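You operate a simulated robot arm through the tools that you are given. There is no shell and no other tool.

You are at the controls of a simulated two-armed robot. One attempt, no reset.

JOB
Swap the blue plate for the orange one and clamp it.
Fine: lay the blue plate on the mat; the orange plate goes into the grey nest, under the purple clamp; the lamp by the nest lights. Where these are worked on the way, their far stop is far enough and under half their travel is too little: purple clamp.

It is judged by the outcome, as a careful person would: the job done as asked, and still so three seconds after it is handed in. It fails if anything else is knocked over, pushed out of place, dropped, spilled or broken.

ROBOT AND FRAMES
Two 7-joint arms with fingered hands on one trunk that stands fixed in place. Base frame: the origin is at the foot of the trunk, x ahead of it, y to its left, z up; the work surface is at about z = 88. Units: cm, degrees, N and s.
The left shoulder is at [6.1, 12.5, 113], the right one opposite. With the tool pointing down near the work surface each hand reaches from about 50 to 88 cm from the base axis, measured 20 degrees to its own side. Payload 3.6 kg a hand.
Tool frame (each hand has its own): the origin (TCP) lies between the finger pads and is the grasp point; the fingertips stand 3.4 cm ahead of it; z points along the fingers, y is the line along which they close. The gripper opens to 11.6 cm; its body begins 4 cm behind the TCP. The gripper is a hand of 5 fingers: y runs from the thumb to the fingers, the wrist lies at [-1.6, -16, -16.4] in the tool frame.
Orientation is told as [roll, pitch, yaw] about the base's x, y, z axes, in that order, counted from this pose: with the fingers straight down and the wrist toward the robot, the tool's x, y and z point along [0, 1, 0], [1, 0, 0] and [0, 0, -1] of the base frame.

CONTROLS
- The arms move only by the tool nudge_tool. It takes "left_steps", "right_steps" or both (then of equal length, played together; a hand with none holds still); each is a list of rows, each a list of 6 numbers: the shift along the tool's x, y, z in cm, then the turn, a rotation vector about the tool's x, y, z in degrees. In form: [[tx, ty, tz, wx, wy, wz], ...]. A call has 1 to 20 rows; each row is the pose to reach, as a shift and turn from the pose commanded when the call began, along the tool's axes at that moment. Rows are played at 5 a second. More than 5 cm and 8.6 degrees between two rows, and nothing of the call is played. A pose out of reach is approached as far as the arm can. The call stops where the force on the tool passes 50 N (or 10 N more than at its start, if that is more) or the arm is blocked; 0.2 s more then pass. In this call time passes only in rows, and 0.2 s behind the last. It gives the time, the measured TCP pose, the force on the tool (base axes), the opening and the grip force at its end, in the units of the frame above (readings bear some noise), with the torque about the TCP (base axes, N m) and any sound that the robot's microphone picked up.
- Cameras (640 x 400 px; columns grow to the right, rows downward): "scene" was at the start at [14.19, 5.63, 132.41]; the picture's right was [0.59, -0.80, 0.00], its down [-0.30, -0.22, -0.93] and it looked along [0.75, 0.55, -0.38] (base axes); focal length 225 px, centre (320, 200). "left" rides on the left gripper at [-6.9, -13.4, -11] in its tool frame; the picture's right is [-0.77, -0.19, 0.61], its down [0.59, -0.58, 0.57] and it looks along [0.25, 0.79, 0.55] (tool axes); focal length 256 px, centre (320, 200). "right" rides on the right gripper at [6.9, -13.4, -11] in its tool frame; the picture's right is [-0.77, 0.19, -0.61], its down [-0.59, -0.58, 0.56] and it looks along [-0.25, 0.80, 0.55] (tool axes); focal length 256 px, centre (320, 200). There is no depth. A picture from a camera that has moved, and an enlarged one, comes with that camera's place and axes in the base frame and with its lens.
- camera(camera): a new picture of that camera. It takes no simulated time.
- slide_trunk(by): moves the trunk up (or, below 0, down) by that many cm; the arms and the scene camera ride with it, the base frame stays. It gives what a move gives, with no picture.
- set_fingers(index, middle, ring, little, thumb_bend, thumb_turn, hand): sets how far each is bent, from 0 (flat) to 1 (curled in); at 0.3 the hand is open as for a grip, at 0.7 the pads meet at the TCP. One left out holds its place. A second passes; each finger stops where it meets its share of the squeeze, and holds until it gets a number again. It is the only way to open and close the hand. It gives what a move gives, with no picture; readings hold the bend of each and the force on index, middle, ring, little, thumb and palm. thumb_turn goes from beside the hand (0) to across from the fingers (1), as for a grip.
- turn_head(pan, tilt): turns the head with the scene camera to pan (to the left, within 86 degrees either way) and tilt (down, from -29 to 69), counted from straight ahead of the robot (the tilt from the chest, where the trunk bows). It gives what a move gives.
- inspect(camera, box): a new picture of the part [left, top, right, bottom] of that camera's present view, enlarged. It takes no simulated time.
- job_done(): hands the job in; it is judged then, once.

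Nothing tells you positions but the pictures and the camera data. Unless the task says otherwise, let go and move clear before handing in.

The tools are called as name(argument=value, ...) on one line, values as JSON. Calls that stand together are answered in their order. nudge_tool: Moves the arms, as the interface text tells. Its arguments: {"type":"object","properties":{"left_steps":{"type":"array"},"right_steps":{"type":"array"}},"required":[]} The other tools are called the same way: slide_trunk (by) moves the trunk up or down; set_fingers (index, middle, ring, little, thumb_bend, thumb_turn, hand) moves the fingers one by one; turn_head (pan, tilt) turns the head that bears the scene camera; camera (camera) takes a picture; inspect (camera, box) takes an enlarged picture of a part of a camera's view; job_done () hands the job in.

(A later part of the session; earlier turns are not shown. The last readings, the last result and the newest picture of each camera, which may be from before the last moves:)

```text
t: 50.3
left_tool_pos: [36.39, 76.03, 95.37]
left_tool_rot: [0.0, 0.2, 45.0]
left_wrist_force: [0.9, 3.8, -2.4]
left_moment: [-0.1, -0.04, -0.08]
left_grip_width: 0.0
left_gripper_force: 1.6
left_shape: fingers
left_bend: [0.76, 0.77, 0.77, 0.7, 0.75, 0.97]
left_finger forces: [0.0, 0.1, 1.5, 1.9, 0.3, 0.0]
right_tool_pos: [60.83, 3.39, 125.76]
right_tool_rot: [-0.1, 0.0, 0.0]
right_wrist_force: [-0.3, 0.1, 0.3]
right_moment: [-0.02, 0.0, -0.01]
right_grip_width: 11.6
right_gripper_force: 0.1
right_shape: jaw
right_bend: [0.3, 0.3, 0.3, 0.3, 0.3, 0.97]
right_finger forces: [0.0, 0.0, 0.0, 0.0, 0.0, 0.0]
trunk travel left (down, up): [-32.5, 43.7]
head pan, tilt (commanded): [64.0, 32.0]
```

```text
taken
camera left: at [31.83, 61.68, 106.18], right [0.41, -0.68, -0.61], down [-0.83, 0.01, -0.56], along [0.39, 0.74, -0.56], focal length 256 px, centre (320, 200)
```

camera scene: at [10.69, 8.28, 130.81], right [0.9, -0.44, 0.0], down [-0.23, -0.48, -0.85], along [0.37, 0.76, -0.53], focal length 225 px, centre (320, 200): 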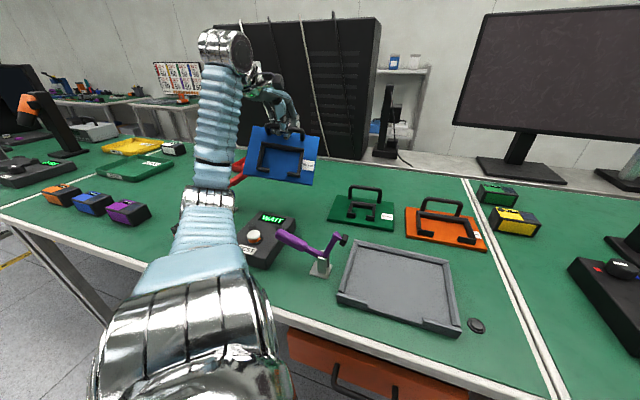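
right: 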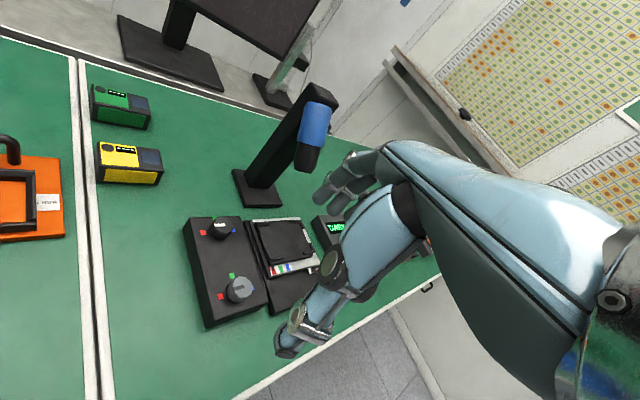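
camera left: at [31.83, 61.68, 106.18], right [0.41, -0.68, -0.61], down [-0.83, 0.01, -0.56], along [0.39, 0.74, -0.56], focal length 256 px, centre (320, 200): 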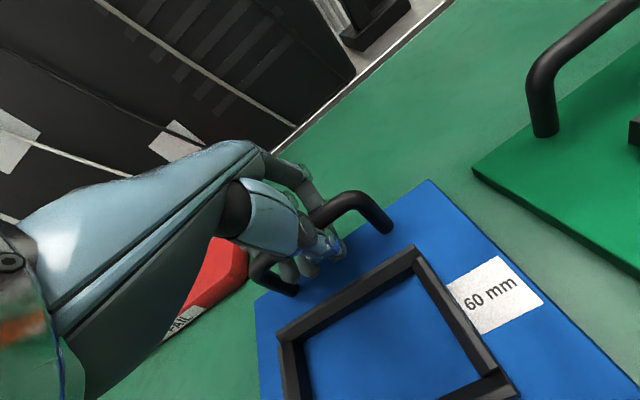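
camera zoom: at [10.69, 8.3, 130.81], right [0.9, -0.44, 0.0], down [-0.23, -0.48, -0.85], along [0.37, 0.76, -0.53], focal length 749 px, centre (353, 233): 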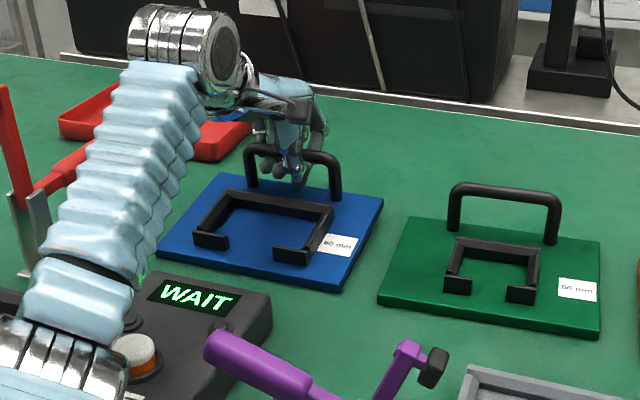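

The blue plate lies flat on the mat, clear of the tray, TEST box and green plate. I'll open the fingers first, with the thumb only slightly, then lift straight off.

set_fingers(hand="left", index=0.5, middle=0.5, ring=0.5, little=0.5, thumb_bend=0.61)

inspect(camera="left", box=[220, 130, 480, 400])

```text
t: 51.3
left_tool_pos: [36.34, 75.93, 95.31]
left_tool_rot: [0.0, 0.0, 45.0]
left_wrist_force: [-0.3, -0.7, 0.1]
left_moment: [-0.01, 0.02, 0.01]
left_grip_width: 4.28
left_gripper_force: 0.0
left_shape: fingers
left_bend: [0.5, 0.5, 0.5, 0.5, 0.61, 0.97]
left_finger forces: [0.0, 0.0, 0.0, 0.0, 0.0, 0.0]
right_tool_pos: [60.8, 3.26, 125.85]
right_tool_rot: [0.0, 0.0, 0.0]
right_wrist_force: [-0.5, 0.3, -0.4]
right_moment: [0.01, -0.01, 0.03]
right_grip_width: 11.6
right_gripper_force: 0.3
right_shape: jaw
right_bend: [0.3, 0.3, 0.3, 0.3, 0.3, 0.97]
right_finger forces: [0.0, 0.0, 0.0, 0.1, 0.0, 0.0]
trunk travel left (down, up): [-32.5, 43.7]
head pan, tilt (commanded): [64.0, 32.0]
```

```text
1.48 times, centred on (350, 265) of left
camera zoom: at [31.79, 61.61, 106.24], right [0.41, -0.68, -0.61], down [-0.82, 0.01, -0.56], along [0.39, 0.74, -0.55], focal length 379 px, centre (276, 104)
```

zoom: 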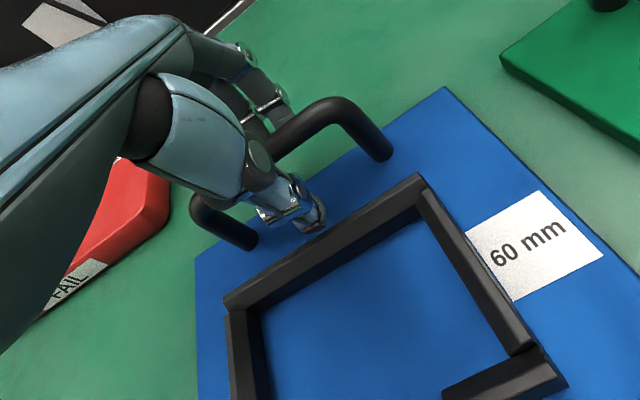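

nudge_tool(left_steps=[[0, 0, -0.7, 0, 0, 0], [0, 0, -1.5, 0, 0, 0], [0, 0, -2.5, 0, 0, 0], [0, 0, -3.5, 0, 0, 0], [0, 0, -5, 0, 0, 0], [0, 0, -7, 0, 0, 0], [0, 0, -9, 0, 0, 0], [0, 0, -12, 0, 0, 0], [0, 0, -15, 0, 0, 0], [0, 0, -18, 0, 0, 0]])

camera(camera="left")

camera(camera="scene")

```text
t: 53.5
left_tool_pos: [36.34, 75.6, 113.43]
left_tool_rot: [0.0, 0.1, 45.1]
left_wrist_force: [0.6, -0.3, -0.2]
left_moment: [0.03, -0.03, -0.01]
left_grip_width: 4.27
left_gripper_force: 0.0
left_shape: fingers
left_bend: [0.5, 0.5, 0.5, 0.5, 0.61, 0.97]
left_finger forces: [0.1, 0.0, 0.0, 0.0, 0.0, 0.0]
right_tool_pos: [60.78, 3.27, 125.94]
right_tool_rot: [0.0, 0.0, 0.0]
right_wrist_force: [1.0, -0.5, -0.2]
right_moment: [0.0, 0.04, 0.01]
right_grip_width: 11.59
right_gripper_force: 0.0
right_shape: jaw
right_bend: [0.3, 0.3, 0.3, 0.3, 0.3, 0.97]
right_finger forces: [0.0, 0.0, 0.1, 0.1, 0.0, 0.2]
trunk travel left (down, up): [-32.5, 43.7]
head pan, tilt (commanded): [64.0, 32.0]
```

```text
taken
camera left: at [31.84, 61.32, 124.31], right [0.41, -0.68, -0.61], down [-0.83, 0.01, -0.56], along [0.39, 0.74, -0.56], focal length 256 px, centre (320, 200)
```

left: 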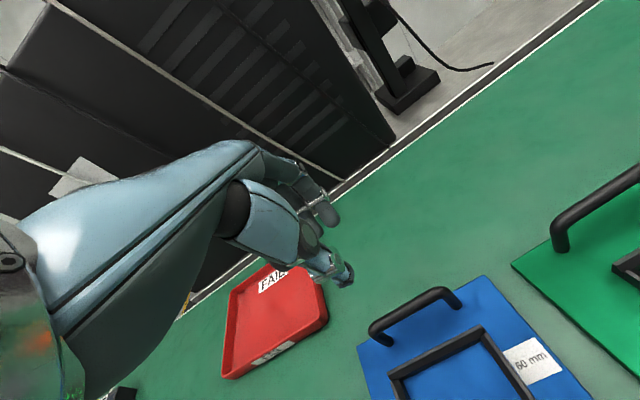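

```text
taken
camera scene: at [10.64, 8.15, 130.83], right [0.9, -0.44, 0.0], down [-0.23, -0.48, -0.85], along [0.37, 0.76, -0.53], focal length 225 px, centre (320, 200)
```

scene: 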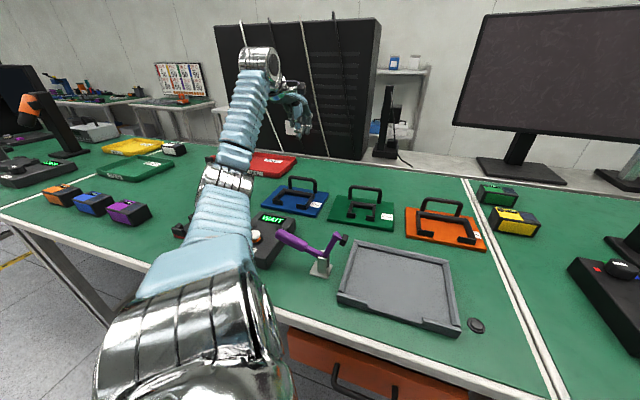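

Blue plate is lying on the mat. Next the orange plate: I turn the head to measure it and the empty nest.

turn_head(pan=36, tilt=36)

inspect(camera="scene", box=[270, 100, 430, 200])

inspect(camera="scene", box=[170, 140, 410, 300])

```text
t: 54.5
left_tool_pos: [36.3, 75.86, 113.44]
left_tool_rot: [0.1, 0.1, 45.0]
left_wrist_force: [-0.9, 0.5, 0.0]
left_moment: [-0.01, -0.01, 0.02]
left_grip_width: 4.3
left_gripper_force: 0.2
left_shape: fingers
left_bend: [0.5, 0.5, 0.5, 0.5, 0.61, 0.97]
left_finger forces: [0.0, 0.0, 0.0, 0.0, 0.0, 0.0]
right_tool_pos: [60.8, 3.38, 125.93]
right_tool_rot: [0.0, 0.0, 0.0]
right_wrist_force: [0.0, 1.3, -0.9]
right_moment: [0.0, -0.01, 0.01]
right_grip_width: 11.57
right_gripper_force: 0.1
right_shape: jaw
right_bend: [0.3, 0.3, 0.3, 0.3, 0.3, 0.97]
right_finger forces: [0.0, 0.0, 0.0, 0.1, 0.1, 0.1]
trunk travel left (down, up): [-32.5, 43.7]
head pan, tilt (commanded): [36.0, 36.0]
```

```text
4.00 times, centred on (350, 150) of scene
camera zoom: at [13.8, 5.3, 130.21], right [0.59, -0.81, 0.0], down [-0.48, -0.35, -0.81], along [0.65, 0.48, -0.59], focal length 899 px, centre (200, 400)
```

zoom: 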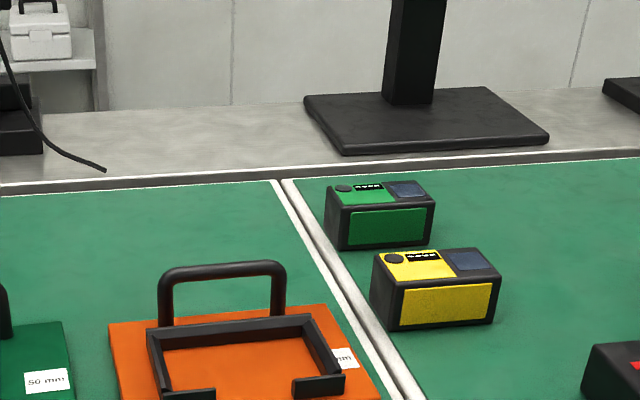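

```text
2.50 times, centred on (290, 220) of scene
camera zoom: at [13.8, 5.3, 130.21], right [0.59, -0.81, 0.0], down [-0.48, -0.35, -0.81], along [0.65, 0.48, -0.59], focal length 562 px, centre (395, 150)
```

zoom: 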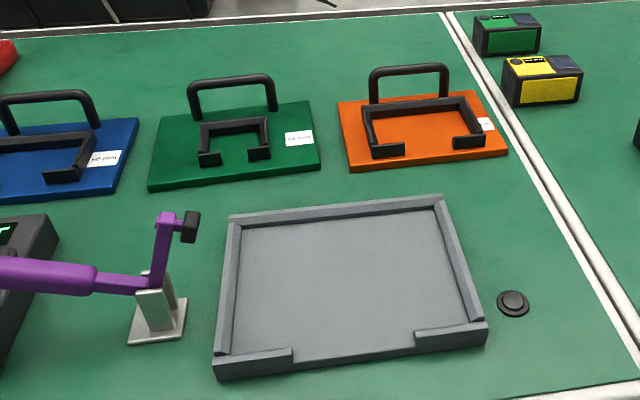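

inspect(camera="scene", box=[290, 155, 390, 215])

inspect(camera="scene", box=[240, 205, 380, 295])

```text
6.40 times, centred on (340, 185) of scene
camera zoom: at [13.8, 5.3, 130.21], right [0.59, -0.81, 0.0], down [-0.48, -0.35, -0.81], along [0.65, 0.48, -0.59], focal length 1438 px, centre (192, 296)
```

zoom: 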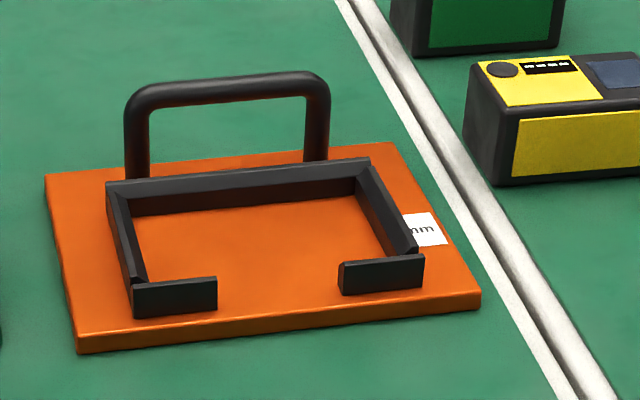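

```text
4.44 times, centred on (310, 250) of scene
camera zoom: at [13.8, 5.3, 130.21], right [0.59, -0.81, 0.0], down [-0.48, -0.35, -0.81], along [0.65, 0.48, -0.59], focal length 998 px, centre (364, -22)
```

zoom: 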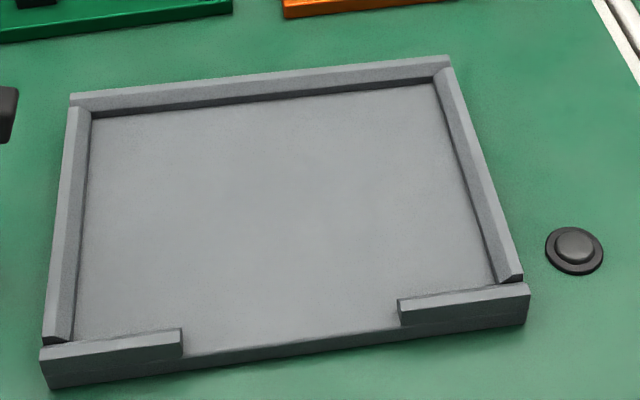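

Orange plate centre is about (66, 40), turned ~1.6° to the bench; its handle bar centre is near (70.2, 43.8, 94.2). I move the left hand over it.

nudge_tool(left_steps=[[-1.5, 0, 0, 0, 0, 0], [-4.5, 0, 0, 0, 0, 0], [-8, 0.1, 0, 0, 0, 0], [-12, 0.2, 0, 0, 0, 0], [-16, 0.3, 0, 0, 0, 0], [-20, 0.4, 0, 0, 0, 0], [-24, 0.5, 0, 0, 0, 0], [-28, 0.6, 0, 0, 0, 0], [-32, 0.7, 0, 0, 0, 0], [-36, 0.9, 0, 0, 0, 0], [-40, 1.0, 0, 0, 0, -0.5], [-43, 1.1, 0, 0, 0, -1.0], [-45.5, 1.2, 0, 0, 0, -1.6], [-46.6, 1.3, 0, 0, 0, -1.6]])

set_fingers(hand="left", index=0.4, middle=0.4, ring=0.4, little=0.4, thumb_bend=0.55)

camera(camera="scene")

camera(camera="left")

```text
t: 57.5
left_tool_pos: [70.41, 43.82, 113.54]
left_tool_rot: [-0.1, 0.0, 46.5]
left_wrist_force: [0.2, 0.0, 0.6]
left_moment: [-0.03, 0.02, -0.02]
left_grip_width: 4.28
left_gripper_force: 0.0
left_shape: fingers
left_bend: [0.5, 0.5, 0.5, 0.5, 0.61, 0.97]
left_finger forces: [0.0, 0.0, 0.0, 0.0, 0.0, 0.1]
right_tool_pos: [60.9, 3.34, 125.98]
right_tool_rot: [0.0, 0.1, 0.0]
right_wrist_force: [0.3, -0.2, 0.3]
right_moment: [-0.03, -0.02, -0.04]
right_grip_width: 11.57
right_gripper_force: 0.0
right_shape: jaw
right_bend: [0.3, 0.3, 0.3, 0.3, 0.3, 0.97]
right_finger forces: [0.1, 0.0, 0.1, 0.0, 0.0, 0.1]
trunk travel left (down, up): [-32.5, 43.7]
head pan, tilt (commanded): [36.0, 36.0]
```

```text
t: 58.5
left_tool_pos: [70.26, 43.86, 113.52]
left_tool_rot: [0.0, 0.0, 46.5]
left_wrist_force: [0.3, 0.5, -0.1]
left_moment: [0.04, 0.01, 0.0]
left_grip_width: 6.63
left_gripper_force: 0.1
left_shape: fingers
left_bend: [0.4, 0.4, 0.4, 0.4, 0.55, 0.97]
left_finger forces: [0.1, 0.1, 0.0, 0.0, 0.0, 0.1]
right_tool_pos: [60.92, 3.35, 125.94]
right_tool_rot: [0.1, 0.0, 0.0]
right_wrist_force: [-0.2, 0.2, 0.3]
right_moment: [-0.01, 0.03, 0.0]
right_grip_width: 11.58
right_gripper_force: 0.1
right_shape: jaw
right_bend: [0.3, 0.3, 0.3, 0.3, 0.3, 0.97]
right_finger forces: [0.1, 0.1, 0.0, 0.1, 0.0, 0.0]
trunk travel left (down, up): [-32.5, 43.7]
head pan, tilt (commanded): [36.0, 36.0]
```

```text
taken
camera scene: at [13.82, 5.27, 130.21], right [0.59, -0.81, 0.0], down [-0.48, -0.35, -0.81], along [0.65, 0.48, -0.59], focal length 225 px, centre (320, 200)
```

scene: 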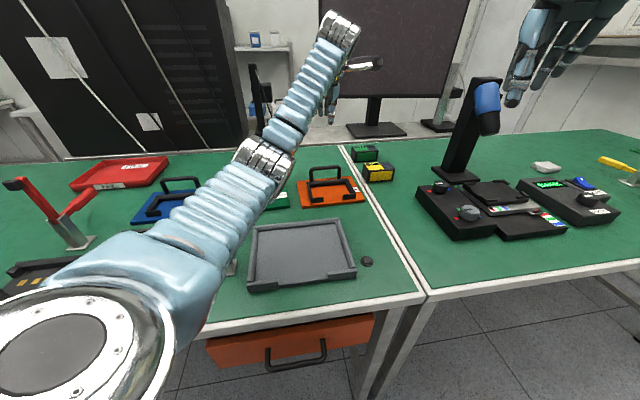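

```text
taken
camera left: at [66.19, 29.34, 124.35], right [0.43, -0.66, -0.61], down [-0.82, -0.01, -0.56], along [0.37, 0.75, -0.55], focal length 256 px, centre (320, 200)
```

left: 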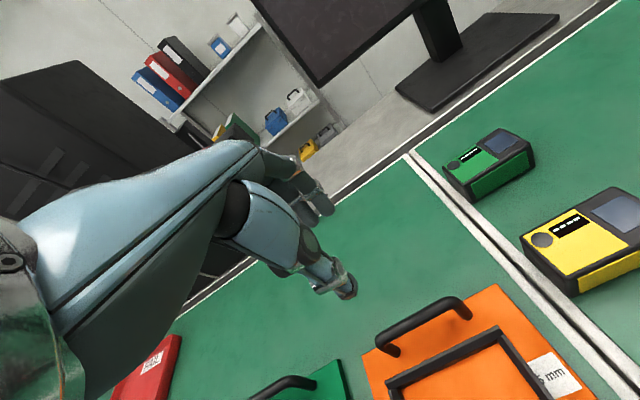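

inspect(camera="left", box=[340, 270, 500, 390])

```text
3.33 times, centred on (420, 330) of left
camera zoom: at [66.19, 29.34, 124.35], right [0.43, -0.66, -0.61], down [-0.82, -0.01, -0.56], along [0.37, 0.75, -0.55], focal length 853 px, centre (-13, -233)
```

zoom: 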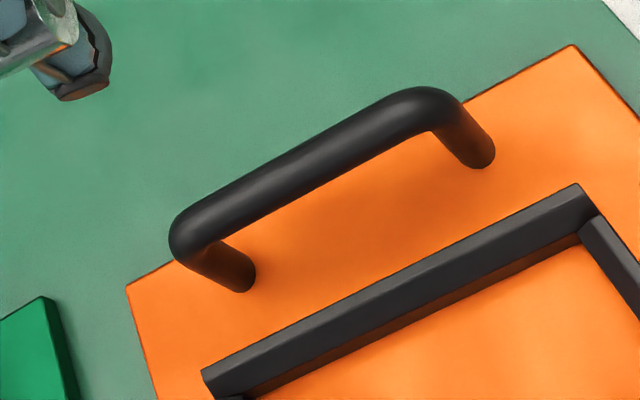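

The left camera puts the bar about 0.7 cm nearer than my first estimate. I correct for that while descending partway.

nudge_tool(left_steps=[[0, -0.2, 2.5, 0, 0, 0], [0.1, -0.4, 5, 0, 0, 0], [0.15, -0.6, 7.5, 0, 0, 0], [0.15, -0.7, 10, 0, 0, 0], [0.15, -0.7, 12, 0, 0, 0]])

camera(camera="left")

inspect(camera="scene", box=[270, 110, 400, 220])

```text
t: 59.7
left_tool_pos: [70.71, 42.27, 101.33]
left_tool_rot: [0.7, 0.1, 46.5]
left_wrist_force: [-2.0, -0.5, 0.4]
left_moment: [0.04, -0.06, 0.02]
left_grip_width: 6.64
left_gripper_force: 0.0
left_shape: fingers
left_bend: [0.4, 0.4, 0.4, 0.4, 0.55, 0.97]
left_finger forces: [0.0, 0.0, 0.0, 0.0, 0.0, 0.1]
right_tool_pos: [62.09, 1.9, 125.58]
right_tool_rot: [0.5, 0.6, -0.2]
right_wrist_force: [-1.0, -0.3, -0.1]
right_moment: [0.05, -0.04, 0.0]
right_grip_width: 11.59
right_gripper_force: 0.0
right_shape: jaw
right_bend: [0.3, 0.3, 0.3, 0.3, 0.3, 0.97]
right_finger forces: [0.0, 0.0, 0.1, 0.1, 0.1, 0.1]
trunk travel left (down, up): [-32.5, 43.7]
head pan, tilt (commanded): [36.0, 36.0]
```

```text
taken
camera left: at [66.63, 27.71, 112.14], right [0.42, -0.66, -0.62], down [-0.83, -0.01, -0.56], along [0.36, 0.75, -0.55], focal length 256 px, centre (320, 200)
```

left: 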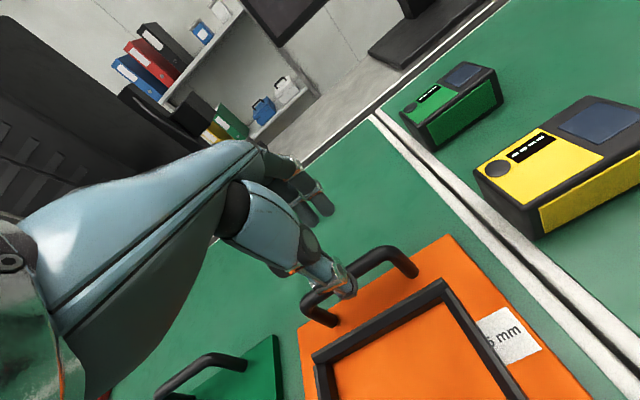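

```text
3.64 times, centred on (335, 165) of scene
camera zoom: at [15.88, 3.98, 130.3], right [0.58, -0.81, -0.02], down [-0.49, -0.34, -0.8], along [0.65, 0.48, -0.59], focal length 817 px, centre (266, 327)
```

zoom: 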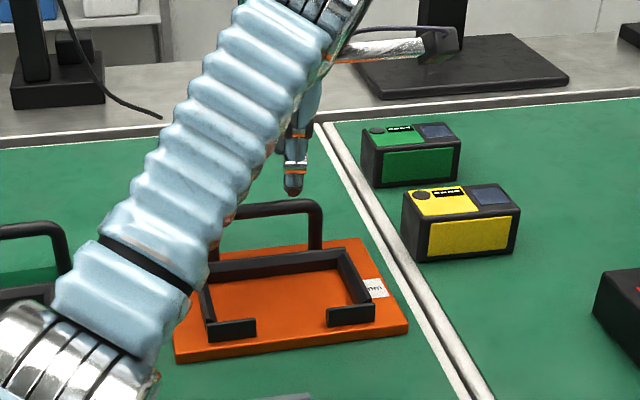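

My robot body has shifted slightly (right hand and head moved ~1.5 cm), so the left arm may be touching something. I stop and look before doing anything else.

camera(camera="scene")

camera(camera="right")

inspect(camera="scene", box=[100, 140, 400, 340])

```text
taken
camera scene: at [15.88, 3.98, 130.3], right [0.58, -0.81, -0.02], down [-0.49, -0.34, -0.8], along [0.65, 0.48, -0.59], focal length 225 px, centre (320, 200)
```

scene: 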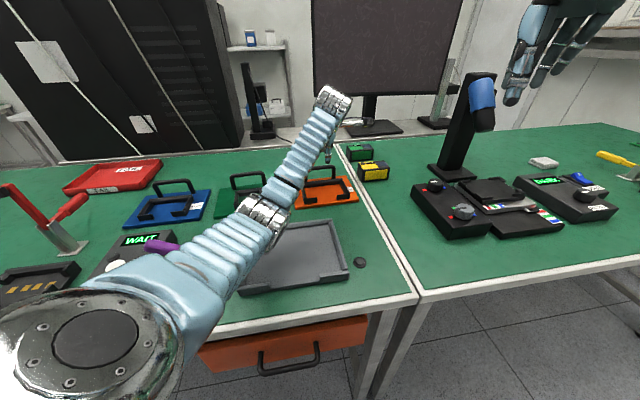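

```text
taken
camera right: at [48.74, 9.02, 136.74], right [0.19, -0.78, 0.6], down [-0.58, -0.58, -0.56], along [0.79, -0.24, -0.56], focal length 256 px, centre (320, 200)
```

right: 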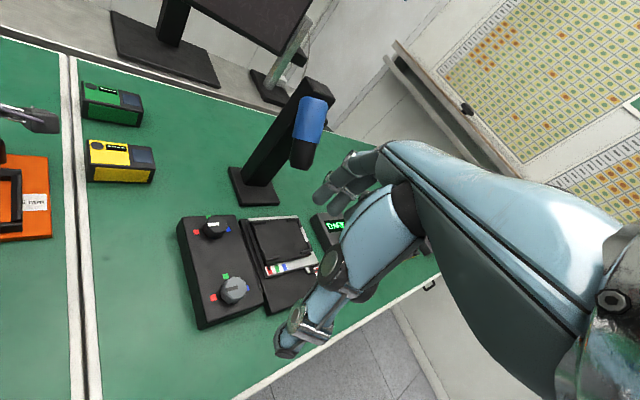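

```text
2.00 times, centred on (250, 240) of scene
camera zoom: at [15.88, 3.98, 130.3], right [0.58, -0.81, -0.02], down [-0.49, -0.34, -0.8], along [0.65, 0.48, -0.59], focal length 449 px, centre (460, 120)
```

zoom: 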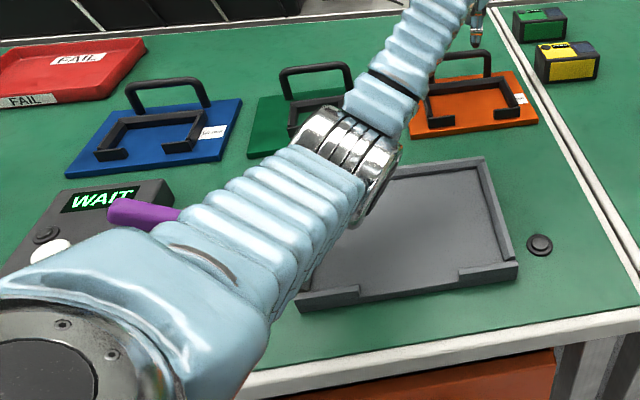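

The upper arm lies right over the upright clamp arm and seems to be pressing on it. I'll lift the hand back up to release that contact.

nudge_tool(left_steps=[[0, 0, -2, 0, 0, 0], [0, 0, -4, 0, 0, 0], [0, 0, -6, 0, 0, 0], [0, 0, -8, 0, 0, 0], [0, 0, -10, 0, 0, 0], [0, 0, -12, 0, 0, 0]])

camera(camera="scene")

```text
t: 61.1
left_tool_pos: [70.49, 43.26, 113.2]
left_tool_rot: [0.4, 0.4, 46.7]
left_wrist_force: [-2.2, -0.9, 0.7]
left_moment: [0.05, -0.09, -0.01]
left_grip_width: 6.65
left_gripper_force: 0.1
left_shape: fingers
left_bend: [0.4, 0.4, 0.4, 0.4, 0.55, 0.97]
left_finger forces: [0.0, 0.0, 0.0, 0.0, 0.0, 0.0]
right_tool_pos: [61.65, 3.17, 125.74]
right_tool_rot: [-0.2, 0.2, -0.1]
right_wrist_force: [-0.2, -0.7, 0.6]
right_moment: [-0.01, -0.05, 0.02]
right_grip_width: 11.57
right_gripper_force: 0.0
right_shape: jaw
right_bend: [0.3, 0.3, 0.3, 0.3, 0.3, 0.97]
right_finger forces: [0.1, 0.1, 0.0, 0.0, 0.1, 0.0]
trunk travel left (down, up): [-32.5, 43.7]
head pan, tilt (commanded): [36.0, 36.0]
```

```text
taken
camera scene: at [17.43, 5.22, 130.19], right [0.59, -0.81, -0.02], down [-0.5, -0.35, -0.8], along [0.64, 0.48, -0.61], focal length 225 px, centre (320, 200)
```

scene: 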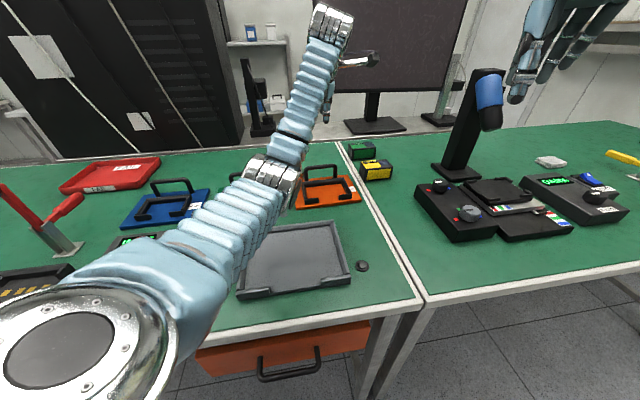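

nudge_tool(left_steps=[[0, 0, 0, 0, 0, 0], [0, 0, 0, 0, 0, 0], [0, 0, 0, 0, 0, 0], [0, 0, 0, 0, 0, 0]])

inspect(camera="scene", box=[100, 140, 400, 340])

camera(camera="left")

```text
t: 61.4
left_tool_pos: [67.55, 43.86, 113.02]
left_tool_rot: [0.9, 1.8, 47.5]
left_wrist_force: [-0.2, 0.1, -1.9]
left_moment: [-0.01, -0.03, -0.03]
left_grip_width: 6.72
left_gripper_force: 0.1
left_shape: fingers
left_bend: [0.4, 0.4, 0.4, 0.4, 0.55, 0.97]
left_finger forces: [0.0, 0.0, 0.1, 0.1, 0.1, 0.0]
right_tool_pos: [58.53, 3.09, 127.13]
right_tool_rot: [-0.4, -1.8, -0.2]
right_wrist_force: [0.1, -0.4, -0.7]
right_moment: [0.06, -0.05, -0.02]
right_grip_width: 11.61
right_gripper_force: 0.0
right_shape: jaw
right_bend: [0.3, 0.3, 0.3, 0.3, 0.3, 0.97]
right_finger forces: [0.0, 0.0, 0.0, 0.1, 0.1, 0.0]
trunk travel left (down, up): [-32.5, 43.7]
head pan, tilt (commanded): [36.0, 36.0]
stopped in row 1 (left hand): the arm was blocked; the commanded pose is now the measured one
```

```text
2.00 times, centred on (250, 240) of scene
camera zoom: at [18.73, 5.24, 130.16], right [0.59, -0.81, -0.02], down [-0.51, -0.35, -0.79], along [0.63, 0.48, -0.61], focal length 449 px, centre (460, 120)
```

zoom: 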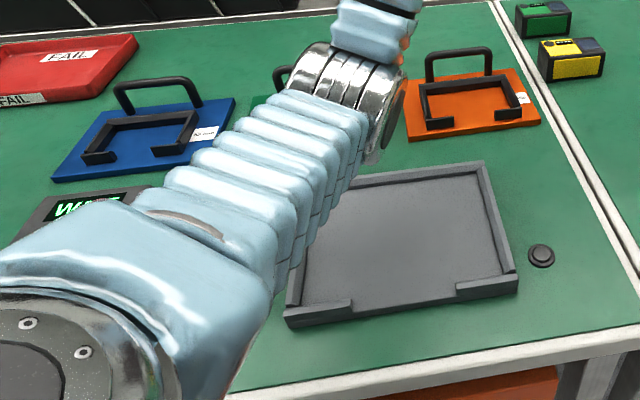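

```text
taken
camera left: at [64.02, 29.61, 124.19], right [0.42, -0.67, -0.62], down [-0.84, -0.04, -0.54], along [0.34, 0.74, -0.58], focal length 256 px, centre (320, 200)
```

left: 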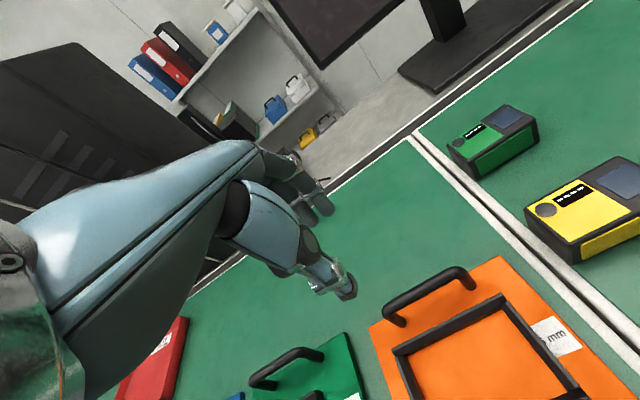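

The body is still leaning forward and the arm reports being blocked. I'll check whether this is drifting over time before I move again.

turn_head(pan=50, tilt=50)

camera(camera="scene")

```text
t: 62.2
left_tool_pos: [65.87, 43.63, 115.13]
left_tool_rot: [-1.0, -1.1, 46.7]
left_wrist_force: [2.1, 0.5, -0.7]
left_moment: [-0.07, 0.12, 0.02]
left_grip_width: 6.72
left_gripper_force: 0.0
left_shape: fingers
left_bend: [0.4, 0.4, 0.4, 0.4, 0.55, 0.97]
left_finger forces: [0.0, 0.0, 0.0, 0.1, 0.1, 0.0]
right_tool_pos: [56.62, 3.11, 127.66]
right_tool_rot: [-0.2, -2.2, 0.1]
right_wrist_force: [0.9, 2.0, 0.7]
right_moment: [-0.02, 0.15, 0.03]
right_grip_width: 11.57
right_gripper_force: 0.1
right_shape: jaw
right_bend: [0.3, 0.3, 0.3, 0.3, 0.3, 0.97]
right_finger forces: [0.1, 0.0, 0.1, 0.0, 0.0, 0.0]
trunk travel left (down, up): [-32.5, 43.7]
head pan, tilt (commanded): [50.0, 50.0]
```

```text
taken
camera scene: at [12.66, 5.98, 128.21], right [0.77, -0.64, -0.01], down [-0.5, -0.59, -0.64], along [0.41, 0.49, -0.77], focal length 225 px, centre (320, 200)
```

scene: 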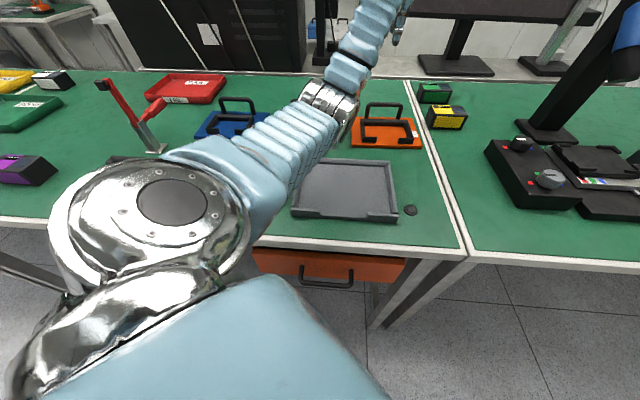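

The body has come back; my upper arm was sitting on the upright clamp arm. I'll raise the trunk so the elbow stays well above the clamp, then re-check everything.

slide_trunk(by=6)

camera(camera="scene")

slide_trunk(by=12)

camera(camera="scene")

```text
t: 63.2
left_tool_pos: [66.72, 43.6, 120.66]
left_tool_rot: [-0.7, -0.5, 46.8]
left_wrist_force: [0.6, -0.2, 0.5]
left_moment: [0.0, -0.02, 0.0]
left_grip_width: 6.73
left_gripper_force: 0.1
left_shape: fingers
left_bend: [0.4, 0.4, 0.4, 0.4, 0.55, 0.97]
left_finger forces: [0.0, 0.0, 0.0, 0.0, 0.0, 0.1]
right_tool_pos: [57.43, 3.23, 133.44]
right_tool_rot: [-0.1, -1.8, 0.0]
right_wrist_force: [-0.4, -0.2, 0.7]
right_moment: [0.05, 0.04, 0.02]
right_grip_width: 11.61
right_gripper_force: 0.1
right_shape: jaw
right_bend: [0.3, 0.3, 0.3, 0.3, 0.3, 0.97]
right_finger forces: [0.0, 0.1, 0.0, 0.0, 0.0, 0.0]
trunk travel left (down, up): [-38.5, 37.7]
head pan, tilt (commanded): [50.0, 50.0]
```

```text
taken
camera scene: at [9.51, 5.97, 134.3], right [0.77, -0.64, 0.0], down [-0.49, -0.59, -0.64], along [0.41, 0.49, -0.77], focal length 225 px, centre (320, 200)
```

scene: 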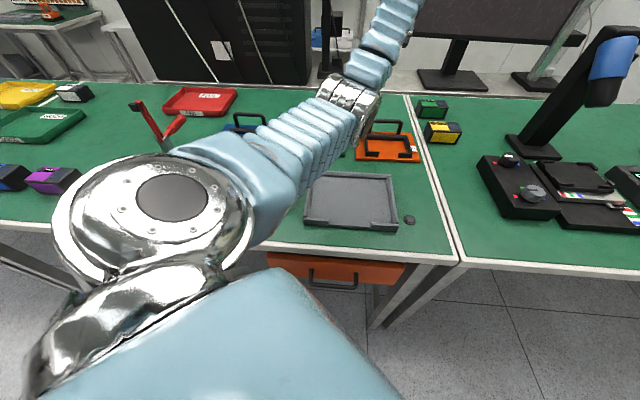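

```text
t: 64.7
left_tool_pos: [67.14, 43.53, 132.49]
left_tool_rot: [-0.6, -0.4, 46.7]
left_wrist_force: [-0.3, 0.7, -0.9]
left_moment: [0.03, 0.05, 0.0]
left_grip_width: 6.71
left_gripper_force: 0.1
left_shape: fingers
left_bend: [0.4, 0.4, 0.4, 0.4, 0.55, 0.97]
left_finger forces: [0.0, 0.0, 0.0, 0.1, 0.0, 0.0]
right_tool_pos: [57.83, 3.17, 145.16]
right_tool_rot: [-0.2, -1.6, 0.0]
right_wrist_force: [-0.2, -0.1, 0.4]
right_moment: [-0.01, -0.02, -0.01]
right_grip_width: 11.63
right_gripper_force: 0.0
right_shape: jaw
right_bend: [0.3, 0.3, 0.3, 0.3, 0.3, 0.97]
right_finger forces: [0.0, 0.0, 0.0, 0.0, 0.0, 0.0]
trunk travel left (down, up): [-50.5, 25.7]
head pan, tilt (commanded): [50.0, 50.0]
```

```text
taken
camera scene: at [7.38, 6.0, 146.36], right [0.77, -0.64, 0.0], down [-0.49, -0.59, -0.64], along [0.41, 0.49, -0.77], focal length 225 px, centre (320, 200)
```

scene: 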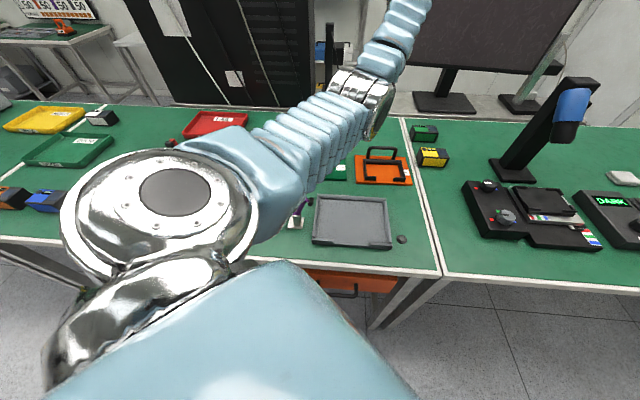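

turn_head(pan=40, tilt=55)

camera(camera="scene")

inspect(camera="scene", box=[230, 120, 390, 260])

```text
t: 65.4
left_tool_pos: [67.01, 43.51, 132.56]
left_tool_rot: [-0.6, -0.4, 46.7]
left_wrist_force: [-0.6, -0.6, 0.7]
left_moment: [0.0, -0.01, 0.01]
left_grip_width: 6.71
left_gripper_force: 0.0
left_shape: fingers
left_bend: [0.4, 0.4, 0.4, 0.4, 0.55, 0.97]
left_finger forces: [0.0, 0.0, 0.0, 0.0, 0.0, 0.0]
right_tool_pos: [57.85, 3.22, 145.21]
right_tool_rot: [-0.1, -1.7, 0.0]
right_wrist_force: [0.4, -1.6, 0.3]
right_moment: [-0.02, 0.0, -0.05]
right_grip_width: 11.59
right_gripper_force: 0.1
right_shape: jaw
right_bend: [0.3, 0.3, 0.3, 0.3, 0.3, 0.97]
right_finger forces: [0.0, 0.1, 0.0, 0.0, 0.0, 0.0]
trunk travel left (down, up): [-50.5, 25.7]
head pan, tilt (commanded): [40.0, 55.0]
```

```text
taken
camera scene: at [7.87, 4.74, 145.73], right [0.64, -0.77, 0.0], down [-0.63, -0.53, -0.57], along [0.44, 0.37, -0.82], focal length 225 px, centre (320, 200)
```

scene: 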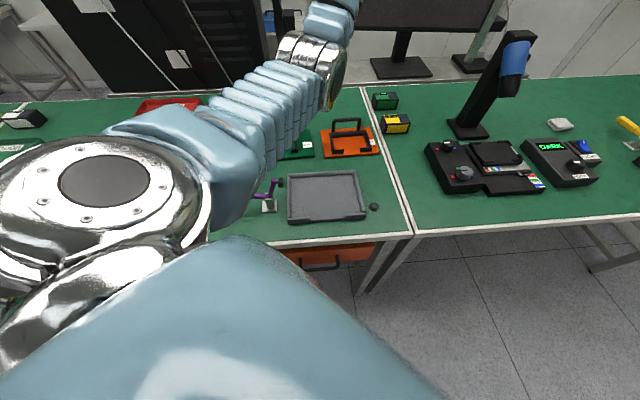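

```text
2.86 times, centred on (310, 190) of scene
camera zoom: at [7.87, 4.74, 145.73], right [0.64, -0.77, 0.0], down [-0.63, -0.53, -0.57], along [0.44, 0.37, -0.82], focal length 642 px, centre (349, 229)
```

zoom: 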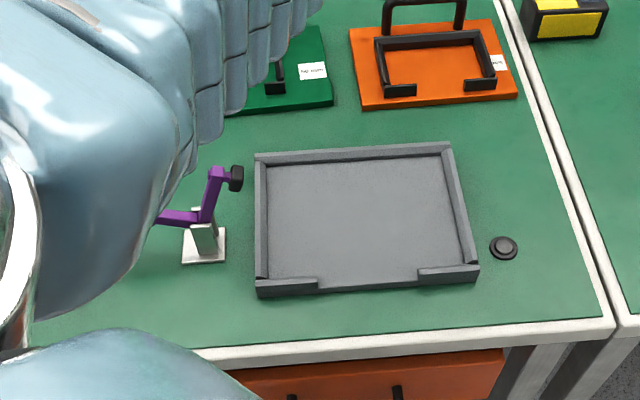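

The clamp is intact and still open, and the nest, lamp and orange plate are unmoved. With the trunk higher I lower the hand again in stages over the orange handle, watching for any sway.

nudge_tool(left_steps=[[-0.5, 0.5, 1, 0, 0, 0], [-1.0, 1.0, 2.5, 0, 0, 0], [-1.5, 1.4, 4, 0, 0, 0], [-1.93, 1.82, 6, 0, 0, 0], [-1.93, 1.82, 8, 0, 0, 0], [-1.93, 1.82, 10, 0, 0, 0]])

camera(camera="scene")

camera(camera="left")

```text
t: 66.8
left_tool_pos: [69.81, 43.8, 122.5]
left_tool_rot: [-0.6, -0.5, 46.9]
left_wrist_force: [-0.2, 0.5, -0.5]
left_moment: [-0.03, 0.0, -0.04]
left_grip_width: 6.73
left_gripper_force: 0.0
left_shape: fingers
left_bend: [0.4, 0.4, 0.4, 0.4, 0.55, 0.97]
left_finger forces: [0.0, 0.1, 0.0, 0.0, 0.0, 0.0]
right_tool_pos: [57.81, 3.23, 145.1]
right_tool_rot: [-0.3, -1.6, 0.0]
right_wrist_force: [0.0, -0.1, 0.2]
right_moment: [0.02, 0.0, 0.01]
right_grip_width: 11.57
right_gripper_force: 0.2
right_shape: jaw
right_bend: [0.3, 0.3, 0.3, 0.3, 0.3, 0.97]
right_finger forces: [0.0, 0.1, 0.0, 0.0, 0.0, 0.0]
trunk travel left (down, up): [-50.5, 25.7]
head pan, tilt (commanded): [40.0, 55.0]
```

```text
taken
camera scene: at [7.91, 4.75, 145.73], right [0.64, -0.77, 0.0], down [-0.63, -0.53, -0.57], along [0.44, 0.37, -0.82], focal length 225 px, centre (320, 200)
```

scene: 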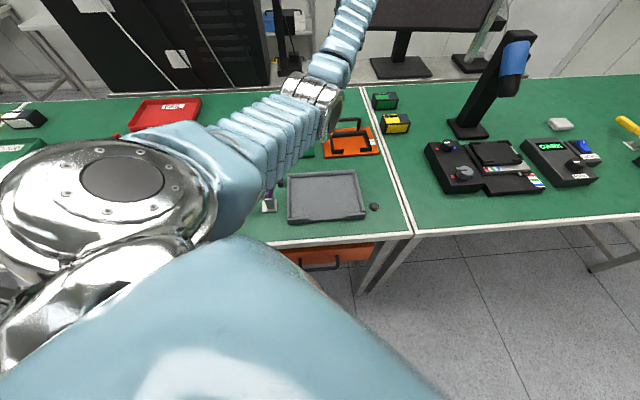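

```text
taken
camera left: at [65.51, 29.21, 133.3], right [0.44, -0.66, -0.6], down [-0.82, -0.02, -0.58], along [0.37, 0.75, -0.55], focal length 256 px, centre (320, 200)
```

left: 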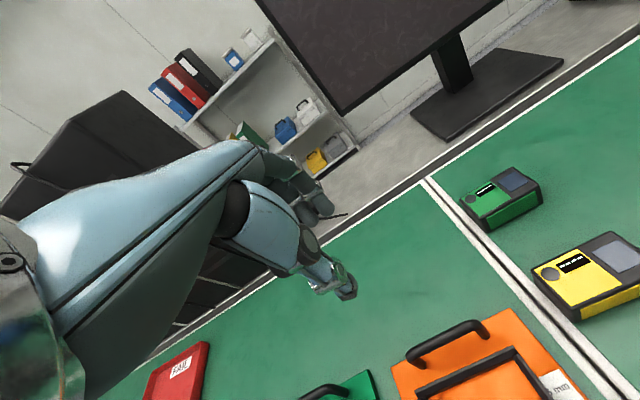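

nudge_tool(left_steps=[[0, 0, 2, 0, 0, 0], [0, -0.1, 4, 0, 0, 0], [0, -0.2, 6, 0, 0, 0], [0, -0.3, 8, 0, 0, 0], [0, -0.3, 10, 0, 0, 0]])

camera(camera="scene")

camera(camera="left")

```text
t: 68.0
left_tool_pos: [69.68, 43.42, 112.55]
left_tool_rot: [-0.5, -0.4, 46.8]
left_wrist_force: [-0.4, 0.3, -0.6]
left_moment: [-0.03, 0.02, -0.01]
left_grip_width: 6.7
left_gripper_force: 0.1
left_shape: fingers
left_bend: [0.4, 0.4, 0.4, 0.4, 0.55, 0.97]
left_finger forces: [0.0, 0.1, 0.1, 0.0, 0.0, 0.1]
right_tool_pos: [57.75, 3.21, 145.16]
right_tool_rot: [-0.2, -1.6, -0.1]
right_wrist_force: [-0.3, -0.1, 0.5]
right_moment: [0.01, 0.0, -0.02]
right_grip_width: 11.59
right_gripper_force: 0.0
right_shape: jaw
right_bend: [0.3, 0.3, 0.3, 0.3, 0.3, 0.97]
right_finger forces: [0.0, 0.1, 0.0, 0.0, 0.0, 0.0]
trunk travel left (down, up): [-50.5, 25.7]
head pan, tilt (commanded): [40.0, 55.0]
```

```text
taken
camera scene: at [7.89, 4.74, 145.73], right [0.64, -0.77, 0.0], down [-0.63, -0.53, -0.57], along [0.44, 0.37, -0.82], focal length 225 px, centre (320, 200)
```

scene: 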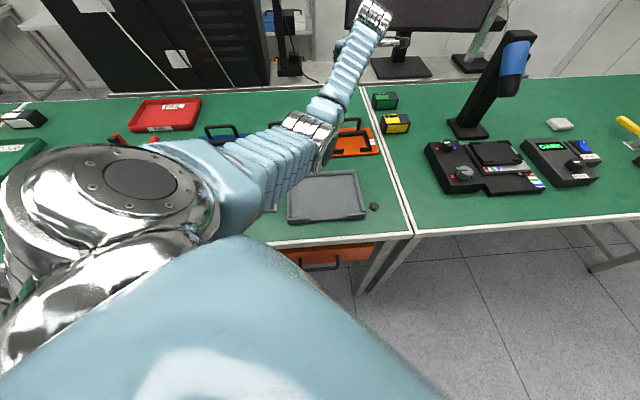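

```text
taken
camera left: at [65.49, 28.88, 123.32], right [0.44, -0.66, -0.6], down [-0.82, -0.02, -0.58], along [0.37, 0.75, -0.55], focal length 256 px, centre (320, 200)
```

left: 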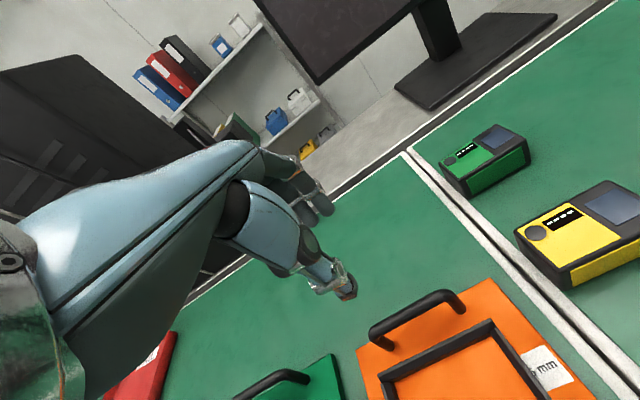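

inspect(camera="left", box=[340, 270, 500, 390])

```text
3.33 times, centred on (420, 330) of left
camera zoom: at [65.49, 28.88, 123.32], right [0.44, -0.66, -0.6], down [-0.82, -0.02, -0.58], along [0.37, 0.75, -0.55], focal length 853 px, centre (-13, -233)
```

zoom: 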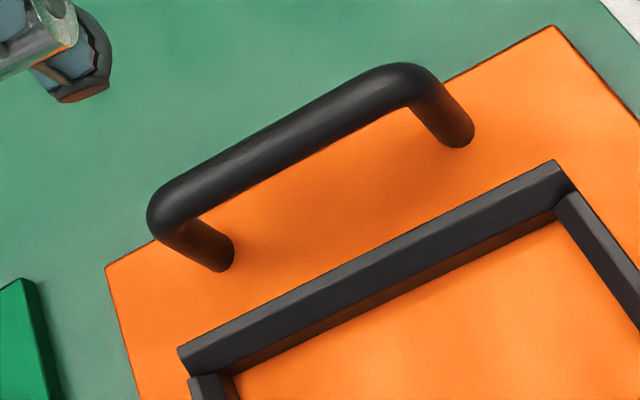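

Alignment over the orange bar matches what worked on the blue one. I pre-shape the hand (thumb nearly closed so it fits between bar and frame) and descend.

set_fingers(hand="left", index=0.5, middle=0.5, ring=0.5, little=0.5, thumb_bend=0.62)

nudge_tool(left_steps=[[0, 0, 2, 0, 0, 0], [0, 0, 4, 0, 0, 0], [0, 0, 6, 0, 0, 0], [0, 0, 8, 0, 0, 0], [0, 0, 10, 0, 0, 0], [0, 0, 12, 0, 0, 0], [0, 0, 13, 0, 0, 0]])

camera(camera="scene")

inspect(camera="left", box=[220, 130, 480, 400])

```text
t: 69.0
left_tool_pos: [69.78, 43.38, 112.48]
left_tool_rot: [-0.6, -0.4, 46.9]
left_wrist_force: [-0.1, 1.0, 0.0]
left_moment: [-0.02, -0.02, -0.01]
left_grip_width: 4.25
left_gripper_force: 0.1
left_shape: fingers
left_bend: [0.5, 0.5, 0.5, 0.5, 0.62, 0.97]
left_finger forces: [0.0, 0.0, 0.0, 0.0, 0.1, 0.0]
right_tool_pos: [57.8, 3.2, 145.16]
right_tool_rot: [-0.2, -1.7, -0.1]
right_wrist_force: [0.4, -0.4, -0.2]
right_moment: [0.03, 0.01, -0.01]
right_grip_width: 11.58
right_gripper_force: 0.0
right_shape: jaw
right_bend: [0.3, 0.3, 0.3, 0.3, 0.3, 0.97]
right_finger forces: [0.0, 0.0, 0.0, 0.1, 0.1, 0.0]
trunk travel left (down, up): [-50.5, 25.7]
head pan, tilt (commanded): [40.0, 55.0]
```

```text
t: 70.6
left_tool_pos: [69.81, 43.22, 99.43]
left_tool_rot: [-0.6, -0.4, 46.8]
left_wrist_force: [-0.1, -0.2, -0.2]
left_moment: [0.0, 0.0, -0.02]
left_grip_width: 4.23
left_gripper_force: 0.0
left_shape: fingers
left_bend: [0.5, 0.5, 0.5, 0.5, 0.62, 0.97]
left_finger forces: [0.1, 0.1, 0.1, 0.0, 0.0, 0.0]
right_tool_pos: [57.81, 3.2, 145.22]
right_tool_rot: [-0.2, -1.7, 0.0]
right_wrist_force: [0.1, 0.1, 0.6]
right_moment: [0.02, -0.01, -0.01]
right_grip_width: 11.61
right_gripper_force: 0.1
right_shape: jaw
right_bend: [0.3, 0.3, 0.3, 0.3, 0.3, 0.97]
right_finger forces: [0.0, 0.1, 0.1, 0.1, 0.0, 0.1]
trunk travel left (down, up): [-50.5, 25.7]
head pan, tilt (commanded): [40.0, 55.0]
```

```text
taken
camera scene: at [7.88, 4.72, 145.73], right [0.64, -0.77, 0.0], down [-0.63, -0.53, -0.57], along [0.44, 0.37, -0.82], focal length 225 px, centre (320, 200)
```

scene: 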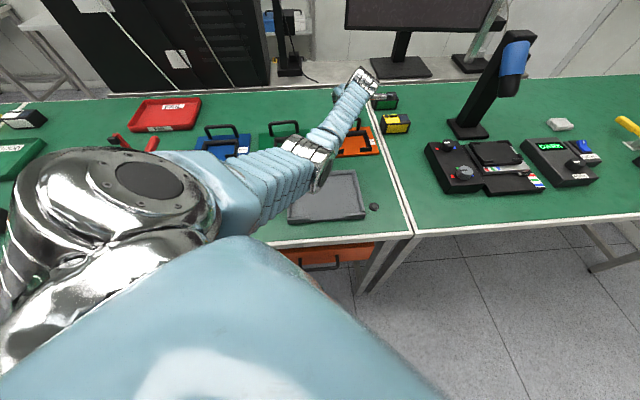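

```text
1.48 times, centred on (350, 265) of left
camera zoom: at [65.6, 28.72, 110.23], right [0.44, -0.66, -0.6], down [-0.82, -0.02, -0.58], along [0.37, 0.75, -0.55], focal length 379 px, centre (276, 104)
```

zoom: 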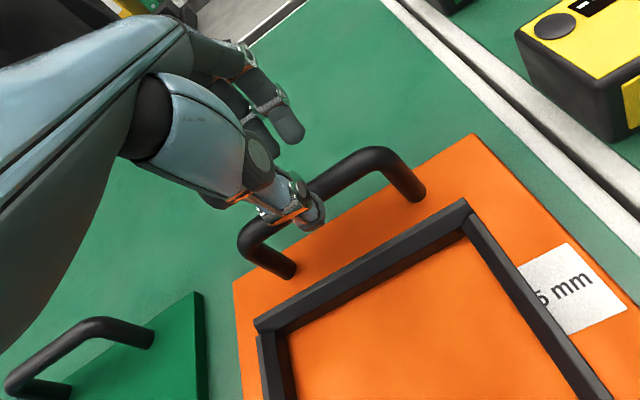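

nudge_tool(left_steps=[[0, 0, 1, 0, 0, 0], [0, 0, 2, 0, 0, 0], [0, 0, 3, 0, 0, 0], [0, 0, 3.8, 0, 0, 0]])

inspect(camera="left", box=[220, 130, 480, 400])

```text
t: 71.6
left_tool_pos: [69.82, 43.24, 95.76]
left_tool_rot: [-0.6, -0.5, 46.7]
left_wrist_force: [0.3, -0.3, -0.1]
left_moment: [0.0, 0.0, 0.02]
left_grip_width: 4.21
left_gripper_force: 0.0
left_shape: fingers
left_bend: [0.5, 0.5, 0.5, 0.5, 0.62, 0.97]
left_finger forces: [0.0, 0.1, 0.0, 0.1, 0.0, 0.1]
right_tool_pos: [57.84, 3.25, 145.13]
right_tool_rot: [-0.1, -1.7, 0.0]
right_wrist_force: [-1.5, 0.1, -0.3]
right_moment: [-0.03, 0.01, 0.0]
right_grip_width: 11.61
right_gripper_force: 0.0
right_shape: jaw
right_bend: [0.3, 0.3, 0.3, 0.3, 0.3, 0.97]
right_finger forces: [0.0, 0.0, 0.0, 0.1, 0.0, 0.1]
trunk travel left (down, up): [-50.5, 25.7]
head pan, tilt (commanded): [40.0, 55.0]
```

```text
1.48 times, centred on (350, 265) of left
camera zoom: at [65.61, 28.74, 106.52], right [0.44, -0.66, -0.6], down [-0.82, -0.02, -0.58], along [0.37, 0.75, -0.55], focal length 379 px, centre (276, 104)
```

zoom: 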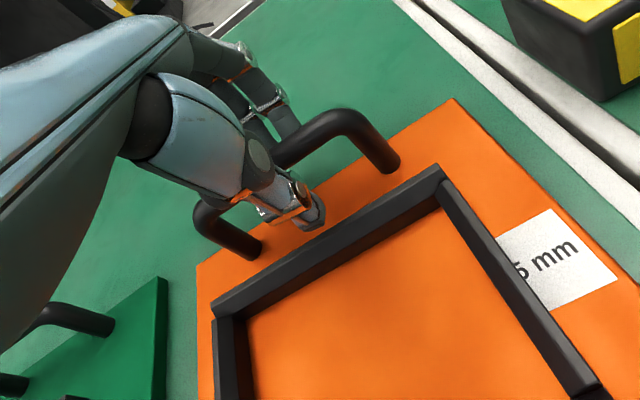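

set_fingers(hand="left", index=0.75, middle=0.77, ring=0.76, little=0.7, thumb_bend=0.75)

inspect(camera="left", box=[220, 130, 480, 400])

```text
t: 72.6
left_tool_pos: [69.81, 43.13, 95.57]
left_tool_rot: [-0.6, -0.4, 46.8]
left_wrist_force: [-1.1, -0.5, -5.1]
left_moment: [-0.08, -0.17, -0.23]
left_grip_width: 0.0
left_gripper_force: 7.8
left_shape: fingers
left_bend: [0.72, 0.76, 0.74, 0.7, 0.72, 0.97]
left_finger forces: [0.0, 3.2, 5.9, 0.0, 6.7, 0.1]
right_tool_pos: [57.86, 3.21, 145.1]
right_tool_rot: [-0.2, -1.6, 0.0]
right_wrist_force: [0.7, -0.2, 0.0]
right_moment: [0.0, 0.02, 0.03]
right_grip_width: 11.59
right_gripper_force: 0.0
right_shape: jaw
right_bend: [0.3, 0.3, 0.3, 0.3, 0.3, 0.97]
right_finger forces: [0.0, 0.1, 0.0, 0.1, 0.0, 0.0]
trunk travel left (down, up): [-50.5, 25.7]
head pan, tilt (commanded): [40.0, 55.0]
```

```text
1.48 times, centred on (350, 265) of left
camera zoom: at [65.63, 28.75, 106.47], right [0.44, -0.66, -0.6], down [-0.82, -0.02, -0.58], along [0.37, 0.75, -0.55], focal length 379 px, centre (276, 104)
```

zoom: 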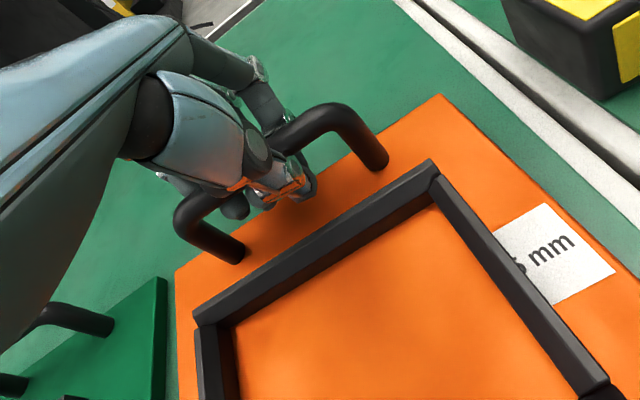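

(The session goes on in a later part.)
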